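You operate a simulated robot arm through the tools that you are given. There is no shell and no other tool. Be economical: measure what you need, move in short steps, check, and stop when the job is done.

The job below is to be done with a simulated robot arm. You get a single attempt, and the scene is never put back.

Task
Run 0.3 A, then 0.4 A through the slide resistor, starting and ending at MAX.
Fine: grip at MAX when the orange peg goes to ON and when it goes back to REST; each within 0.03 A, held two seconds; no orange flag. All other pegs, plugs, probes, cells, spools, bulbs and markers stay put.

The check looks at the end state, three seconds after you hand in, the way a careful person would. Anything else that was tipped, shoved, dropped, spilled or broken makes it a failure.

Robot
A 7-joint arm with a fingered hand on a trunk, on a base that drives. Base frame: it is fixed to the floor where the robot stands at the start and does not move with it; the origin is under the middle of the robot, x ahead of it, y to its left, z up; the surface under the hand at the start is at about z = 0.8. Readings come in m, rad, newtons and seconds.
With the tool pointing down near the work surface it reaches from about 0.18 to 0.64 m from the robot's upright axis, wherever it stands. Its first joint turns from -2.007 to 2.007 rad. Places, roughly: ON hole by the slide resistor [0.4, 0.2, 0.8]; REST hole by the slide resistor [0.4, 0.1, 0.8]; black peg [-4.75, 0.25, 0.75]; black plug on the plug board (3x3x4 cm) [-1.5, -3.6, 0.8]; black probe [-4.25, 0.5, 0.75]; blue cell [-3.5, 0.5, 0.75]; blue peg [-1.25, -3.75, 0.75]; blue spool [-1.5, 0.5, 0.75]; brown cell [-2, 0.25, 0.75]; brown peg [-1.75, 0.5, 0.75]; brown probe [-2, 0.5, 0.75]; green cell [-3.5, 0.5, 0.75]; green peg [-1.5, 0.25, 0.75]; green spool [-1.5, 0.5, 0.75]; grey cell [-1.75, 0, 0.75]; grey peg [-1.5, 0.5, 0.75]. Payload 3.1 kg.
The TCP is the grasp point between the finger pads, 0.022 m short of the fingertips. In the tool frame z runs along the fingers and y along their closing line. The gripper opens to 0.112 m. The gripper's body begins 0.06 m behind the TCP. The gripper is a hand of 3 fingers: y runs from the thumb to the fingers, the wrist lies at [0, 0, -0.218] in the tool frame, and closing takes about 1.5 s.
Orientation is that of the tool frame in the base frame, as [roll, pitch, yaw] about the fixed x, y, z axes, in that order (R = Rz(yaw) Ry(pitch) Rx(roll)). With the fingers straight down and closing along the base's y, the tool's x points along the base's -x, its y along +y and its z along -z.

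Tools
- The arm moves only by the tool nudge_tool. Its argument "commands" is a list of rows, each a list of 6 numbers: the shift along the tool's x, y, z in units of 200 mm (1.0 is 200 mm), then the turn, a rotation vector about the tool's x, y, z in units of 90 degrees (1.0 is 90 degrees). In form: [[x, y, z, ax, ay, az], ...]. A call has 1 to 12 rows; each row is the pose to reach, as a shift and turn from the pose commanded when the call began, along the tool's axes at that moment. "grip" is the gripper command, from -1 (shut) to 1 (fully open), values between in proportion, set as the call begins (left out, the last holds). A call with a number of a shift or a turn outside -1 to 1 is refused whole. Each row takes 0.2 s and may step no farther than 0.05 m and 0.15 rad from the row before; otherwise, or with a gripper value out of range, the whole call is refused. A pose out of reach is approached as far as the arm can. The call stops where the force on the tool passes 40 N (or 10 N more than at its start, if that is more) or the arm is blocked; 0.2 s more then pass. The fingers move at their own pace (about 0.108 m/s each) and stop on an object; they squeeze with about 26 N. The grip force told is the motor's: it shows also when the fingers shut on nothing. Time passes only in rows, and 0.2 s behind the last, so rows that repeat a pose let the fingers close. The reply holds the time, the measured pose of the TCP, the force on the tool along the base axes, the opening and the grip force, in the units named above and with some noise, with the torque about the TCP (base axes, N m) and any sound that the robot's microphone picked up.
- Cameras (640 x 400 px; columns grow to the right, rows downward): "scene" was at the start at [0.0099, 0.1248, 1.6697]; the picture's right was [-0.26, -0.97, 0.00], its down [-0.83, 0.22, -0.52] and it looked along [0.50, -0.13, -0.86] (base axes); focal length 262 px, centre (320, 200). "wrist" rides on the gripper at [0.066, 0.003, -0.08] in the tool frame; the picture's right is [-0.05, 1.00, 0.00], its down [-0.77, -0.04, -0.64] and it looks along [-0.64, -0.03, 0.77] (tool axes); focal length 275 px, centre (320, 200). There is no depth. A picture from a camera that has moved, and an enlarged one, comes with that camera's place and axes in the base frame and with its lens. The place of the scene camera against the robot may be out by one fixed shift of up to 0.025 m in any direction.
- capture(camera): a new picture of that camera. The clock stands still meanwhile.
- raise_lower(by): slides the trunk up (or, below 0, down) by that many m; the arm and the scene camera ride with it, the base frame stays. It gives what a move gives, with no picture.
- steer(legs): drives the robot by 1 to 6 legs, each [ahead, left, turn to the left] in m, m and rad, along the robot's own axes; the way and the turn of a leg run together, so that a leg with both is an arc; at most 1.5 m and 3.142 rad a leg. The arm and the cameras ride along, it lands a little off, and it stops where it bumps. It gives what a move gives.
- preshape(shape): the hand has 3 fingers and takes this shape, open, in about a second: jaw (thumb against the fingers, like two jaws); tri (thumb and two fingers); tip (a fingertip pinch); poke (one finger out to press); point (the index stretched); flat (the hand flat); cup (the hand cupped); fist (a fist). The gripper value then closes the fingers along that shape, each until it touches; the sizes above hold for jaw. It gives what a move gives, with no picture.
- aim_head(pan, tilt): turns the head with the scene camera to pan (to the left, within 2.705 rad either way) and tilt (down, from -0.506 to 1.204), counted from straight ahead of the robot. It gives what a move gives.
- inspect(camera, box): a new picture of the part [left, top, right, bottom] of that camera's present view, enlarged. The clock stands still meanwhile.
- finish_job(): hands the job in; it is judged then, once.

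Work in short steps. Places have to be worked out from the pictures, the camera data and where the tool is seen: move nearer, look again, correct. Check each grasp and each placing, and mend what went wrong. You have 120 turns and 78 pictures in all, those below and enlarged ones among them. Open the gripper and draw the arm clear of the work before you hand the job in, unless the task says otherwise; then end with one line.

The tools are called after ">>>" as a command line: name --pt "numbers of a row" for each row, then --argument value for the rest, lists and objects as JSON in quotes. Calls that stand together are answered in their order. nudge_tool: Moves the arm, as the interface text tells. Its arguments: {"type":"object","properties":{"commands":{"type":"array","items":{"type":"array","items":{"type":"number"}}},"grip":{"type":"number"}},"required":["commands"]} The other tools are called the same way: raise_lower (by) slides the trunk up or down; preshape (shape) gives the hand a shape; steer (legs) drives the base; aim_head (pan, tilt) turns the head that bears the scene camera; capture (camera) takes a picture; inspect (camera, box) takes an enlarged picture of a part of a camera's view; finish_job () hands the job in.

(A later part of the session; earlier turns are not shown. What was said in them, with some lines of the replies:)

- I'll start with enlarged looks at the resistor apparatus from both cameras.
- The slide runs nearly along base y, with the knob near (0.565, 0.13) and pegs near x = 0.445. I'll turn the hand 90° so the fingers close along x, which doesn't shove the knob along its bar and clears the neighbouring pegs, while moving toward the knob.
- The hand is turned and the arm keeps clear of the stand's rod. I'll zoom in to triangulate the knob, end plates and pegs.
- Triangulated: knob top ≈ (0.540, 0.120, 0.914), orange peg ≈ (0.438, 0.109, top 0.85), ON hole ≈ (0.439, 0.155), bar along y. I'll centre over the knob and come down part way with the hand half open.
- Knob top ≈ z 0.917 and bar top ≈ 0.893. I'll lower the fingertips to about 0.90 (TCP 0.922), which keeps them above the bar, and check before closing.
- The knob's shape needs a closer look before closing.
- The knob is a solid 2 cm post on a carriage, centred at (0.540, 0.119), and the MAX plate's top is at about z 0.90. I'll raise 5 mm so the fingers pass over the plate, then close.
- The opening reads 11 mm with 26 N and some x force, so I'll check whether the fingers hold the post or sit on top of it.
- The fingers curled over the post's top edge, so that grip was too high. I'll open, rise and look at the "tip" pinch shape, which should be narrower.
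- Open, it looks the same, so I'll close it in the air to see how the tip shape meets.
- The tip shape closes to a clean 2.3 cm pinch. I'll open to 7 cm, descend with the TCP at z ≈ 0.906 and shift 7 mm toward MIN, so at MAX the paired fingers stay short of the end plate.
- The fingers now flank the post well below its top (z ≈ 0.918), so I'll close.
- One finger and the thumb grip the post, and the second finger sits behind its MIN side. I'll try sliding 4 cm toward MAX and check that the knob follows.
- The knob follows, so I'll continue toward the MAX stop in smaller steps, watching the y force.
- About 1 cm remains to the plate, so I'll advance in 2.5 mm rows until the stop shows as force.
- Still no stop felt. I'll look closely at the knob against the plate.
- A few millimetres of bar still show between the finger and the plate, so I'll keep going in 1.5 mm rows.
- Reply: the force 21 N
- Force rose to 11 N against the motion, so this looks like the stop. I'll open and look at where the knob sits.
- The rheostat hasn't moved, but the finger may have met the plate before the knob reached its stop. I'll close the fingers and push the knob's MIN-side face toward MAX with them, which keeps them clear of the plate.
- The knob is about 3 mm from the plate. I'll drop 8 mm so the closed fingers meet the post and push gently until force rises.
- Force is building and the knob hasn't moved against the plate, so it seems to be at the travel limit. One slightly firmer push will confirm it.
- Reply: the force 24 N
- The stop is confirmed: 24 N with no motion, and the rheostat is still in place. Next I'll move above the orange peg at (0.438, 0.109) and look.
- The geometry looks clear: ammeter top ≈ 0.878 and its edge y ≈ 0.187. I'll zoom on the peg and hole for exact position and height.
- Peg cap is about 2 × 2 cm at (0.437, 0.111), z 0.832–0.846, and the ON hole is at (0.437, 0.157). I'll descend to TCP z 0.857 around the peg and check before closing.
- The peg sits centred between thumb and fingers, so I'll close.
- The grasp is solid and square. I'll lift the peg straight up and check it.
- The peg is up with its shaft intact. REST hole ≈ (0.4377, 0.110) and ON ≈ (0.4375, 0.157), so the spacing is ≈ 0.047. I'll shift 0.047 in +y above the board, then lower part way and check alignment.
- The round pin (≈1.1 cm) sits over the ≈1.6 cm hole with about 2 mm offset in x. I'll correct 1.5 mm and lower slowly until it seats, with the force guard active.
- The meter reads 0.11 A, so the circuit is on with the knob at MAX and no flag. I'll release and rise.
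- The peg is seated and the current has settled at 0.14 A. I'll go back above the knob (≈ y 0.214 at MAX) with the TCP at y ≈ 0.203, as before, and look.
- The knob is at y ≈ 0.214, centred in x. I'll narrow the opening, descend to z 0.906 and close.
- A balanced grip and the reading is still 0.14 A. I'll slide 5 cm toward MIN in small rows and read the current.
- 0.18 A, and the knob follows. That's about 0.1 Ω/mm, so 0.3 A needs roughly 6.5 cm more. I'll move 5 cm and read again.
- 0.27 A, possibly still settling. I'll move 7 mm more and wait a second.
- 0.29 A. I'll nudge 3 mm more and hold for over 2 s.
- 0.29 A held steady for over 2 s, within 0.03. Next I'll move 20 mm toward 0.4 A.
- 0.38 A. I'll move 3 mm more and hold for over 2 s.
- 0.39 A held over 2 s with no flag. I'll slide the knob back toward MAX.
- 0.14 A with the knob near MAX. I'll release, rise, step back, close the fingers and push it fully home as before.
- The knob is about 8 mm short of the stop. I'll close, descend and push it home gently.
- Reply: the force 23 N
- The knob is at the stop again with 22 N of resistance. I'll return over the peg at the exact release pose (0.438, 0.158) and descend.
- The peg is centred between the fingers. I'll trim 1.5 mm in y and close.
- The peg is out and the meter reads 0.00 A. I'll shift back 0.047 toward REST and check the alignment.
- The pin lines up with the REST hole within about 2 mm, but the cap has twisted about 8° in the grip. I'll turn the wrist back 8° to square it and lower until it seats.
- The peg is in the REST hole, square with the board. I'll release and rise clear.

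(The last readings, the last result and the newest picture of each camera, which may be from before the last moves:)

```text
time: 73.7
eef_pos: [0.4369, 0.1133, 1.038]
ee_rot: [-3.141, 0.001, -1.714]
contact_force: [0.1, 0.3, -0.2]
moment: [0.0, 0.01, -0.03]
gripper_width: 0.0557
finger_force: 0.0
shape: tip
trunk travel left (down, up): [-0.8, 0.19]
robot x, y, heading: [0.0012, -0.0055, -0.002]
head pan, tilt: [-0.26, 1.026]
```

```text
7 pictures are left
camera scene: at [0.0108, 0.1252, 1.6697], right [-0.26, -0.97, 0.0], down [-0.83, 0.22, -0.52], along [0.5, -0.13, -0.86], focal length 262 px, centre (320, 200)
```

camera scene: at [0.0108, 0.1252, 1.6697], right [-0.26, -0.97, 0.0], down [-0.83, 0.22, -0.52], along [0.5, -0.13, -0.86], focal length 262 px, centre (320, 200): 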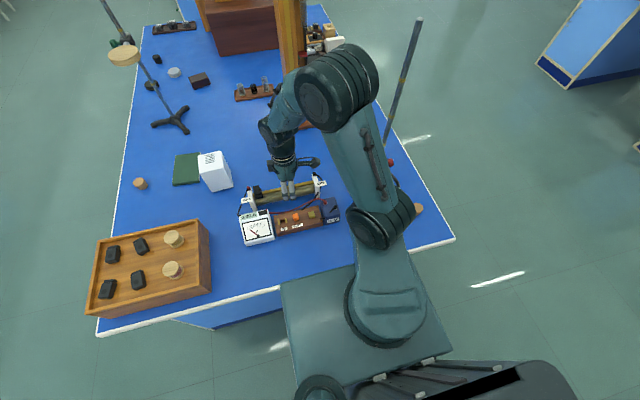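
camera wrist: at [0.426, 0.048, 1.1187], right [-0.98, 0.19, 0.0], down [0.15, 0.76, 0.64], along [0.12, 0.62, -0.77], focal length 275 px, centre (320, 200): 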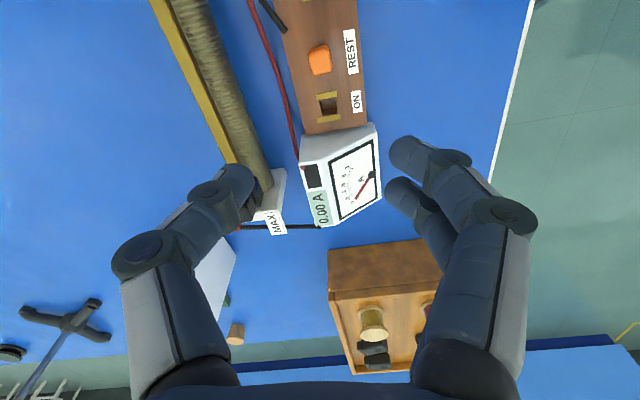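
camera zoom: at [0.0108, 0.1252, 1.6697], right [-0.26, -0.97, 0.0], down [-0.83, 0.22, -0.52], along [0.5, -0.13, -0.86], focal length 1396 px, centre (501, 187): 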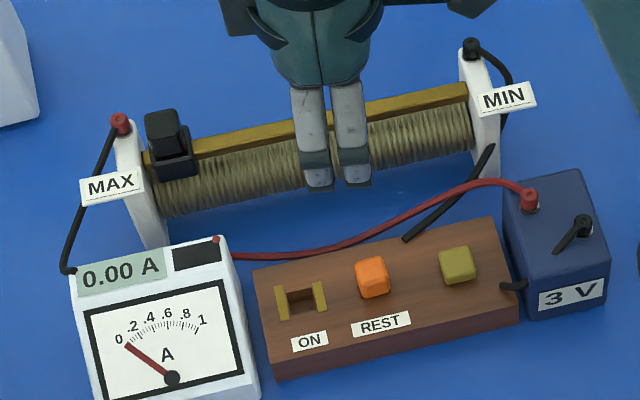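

The peg is seated at REST, the knob is at MAX, the meter is at 0.00 A and there is no flag. I'll open the hand fully and rise a bit more.

>>> nudge_tool --pt "0 0 -0.1 0 0 0" --pt "0 0 -0.25 0 0 0" --pt "0 0 -0.25 0 0 0" --pt "0 0 -0.25 0 0 0" --grip 1.0

>>> finish_job

```text
time: 74.7
eef_pos: [0.4377, 0.1114, 1.0877]
ee_rot: [-3.141, 0.001, -1.714]
contact_force: [-1.1, -0.5, 0.4]
moment: [0.01, 0.02, 0.01]
gripper_width: 0.1116
finger_force: 0.1
shape: tip
trunk travel left (down, up): [-0.8, 0.19]
robot x, y, heading: [-0.0001, 0.0005, 0.002]
head pan, tilt: [-0.26, 1.026]
```

```text
The job is handed in.
```

I ran 0.29 A and then 0.39 A through the slide resistor, each held over two seconds with no orange flag; the grip was at MAX when the orange peg went to ON and when it went back to REST, and nothing else appears to have moved.
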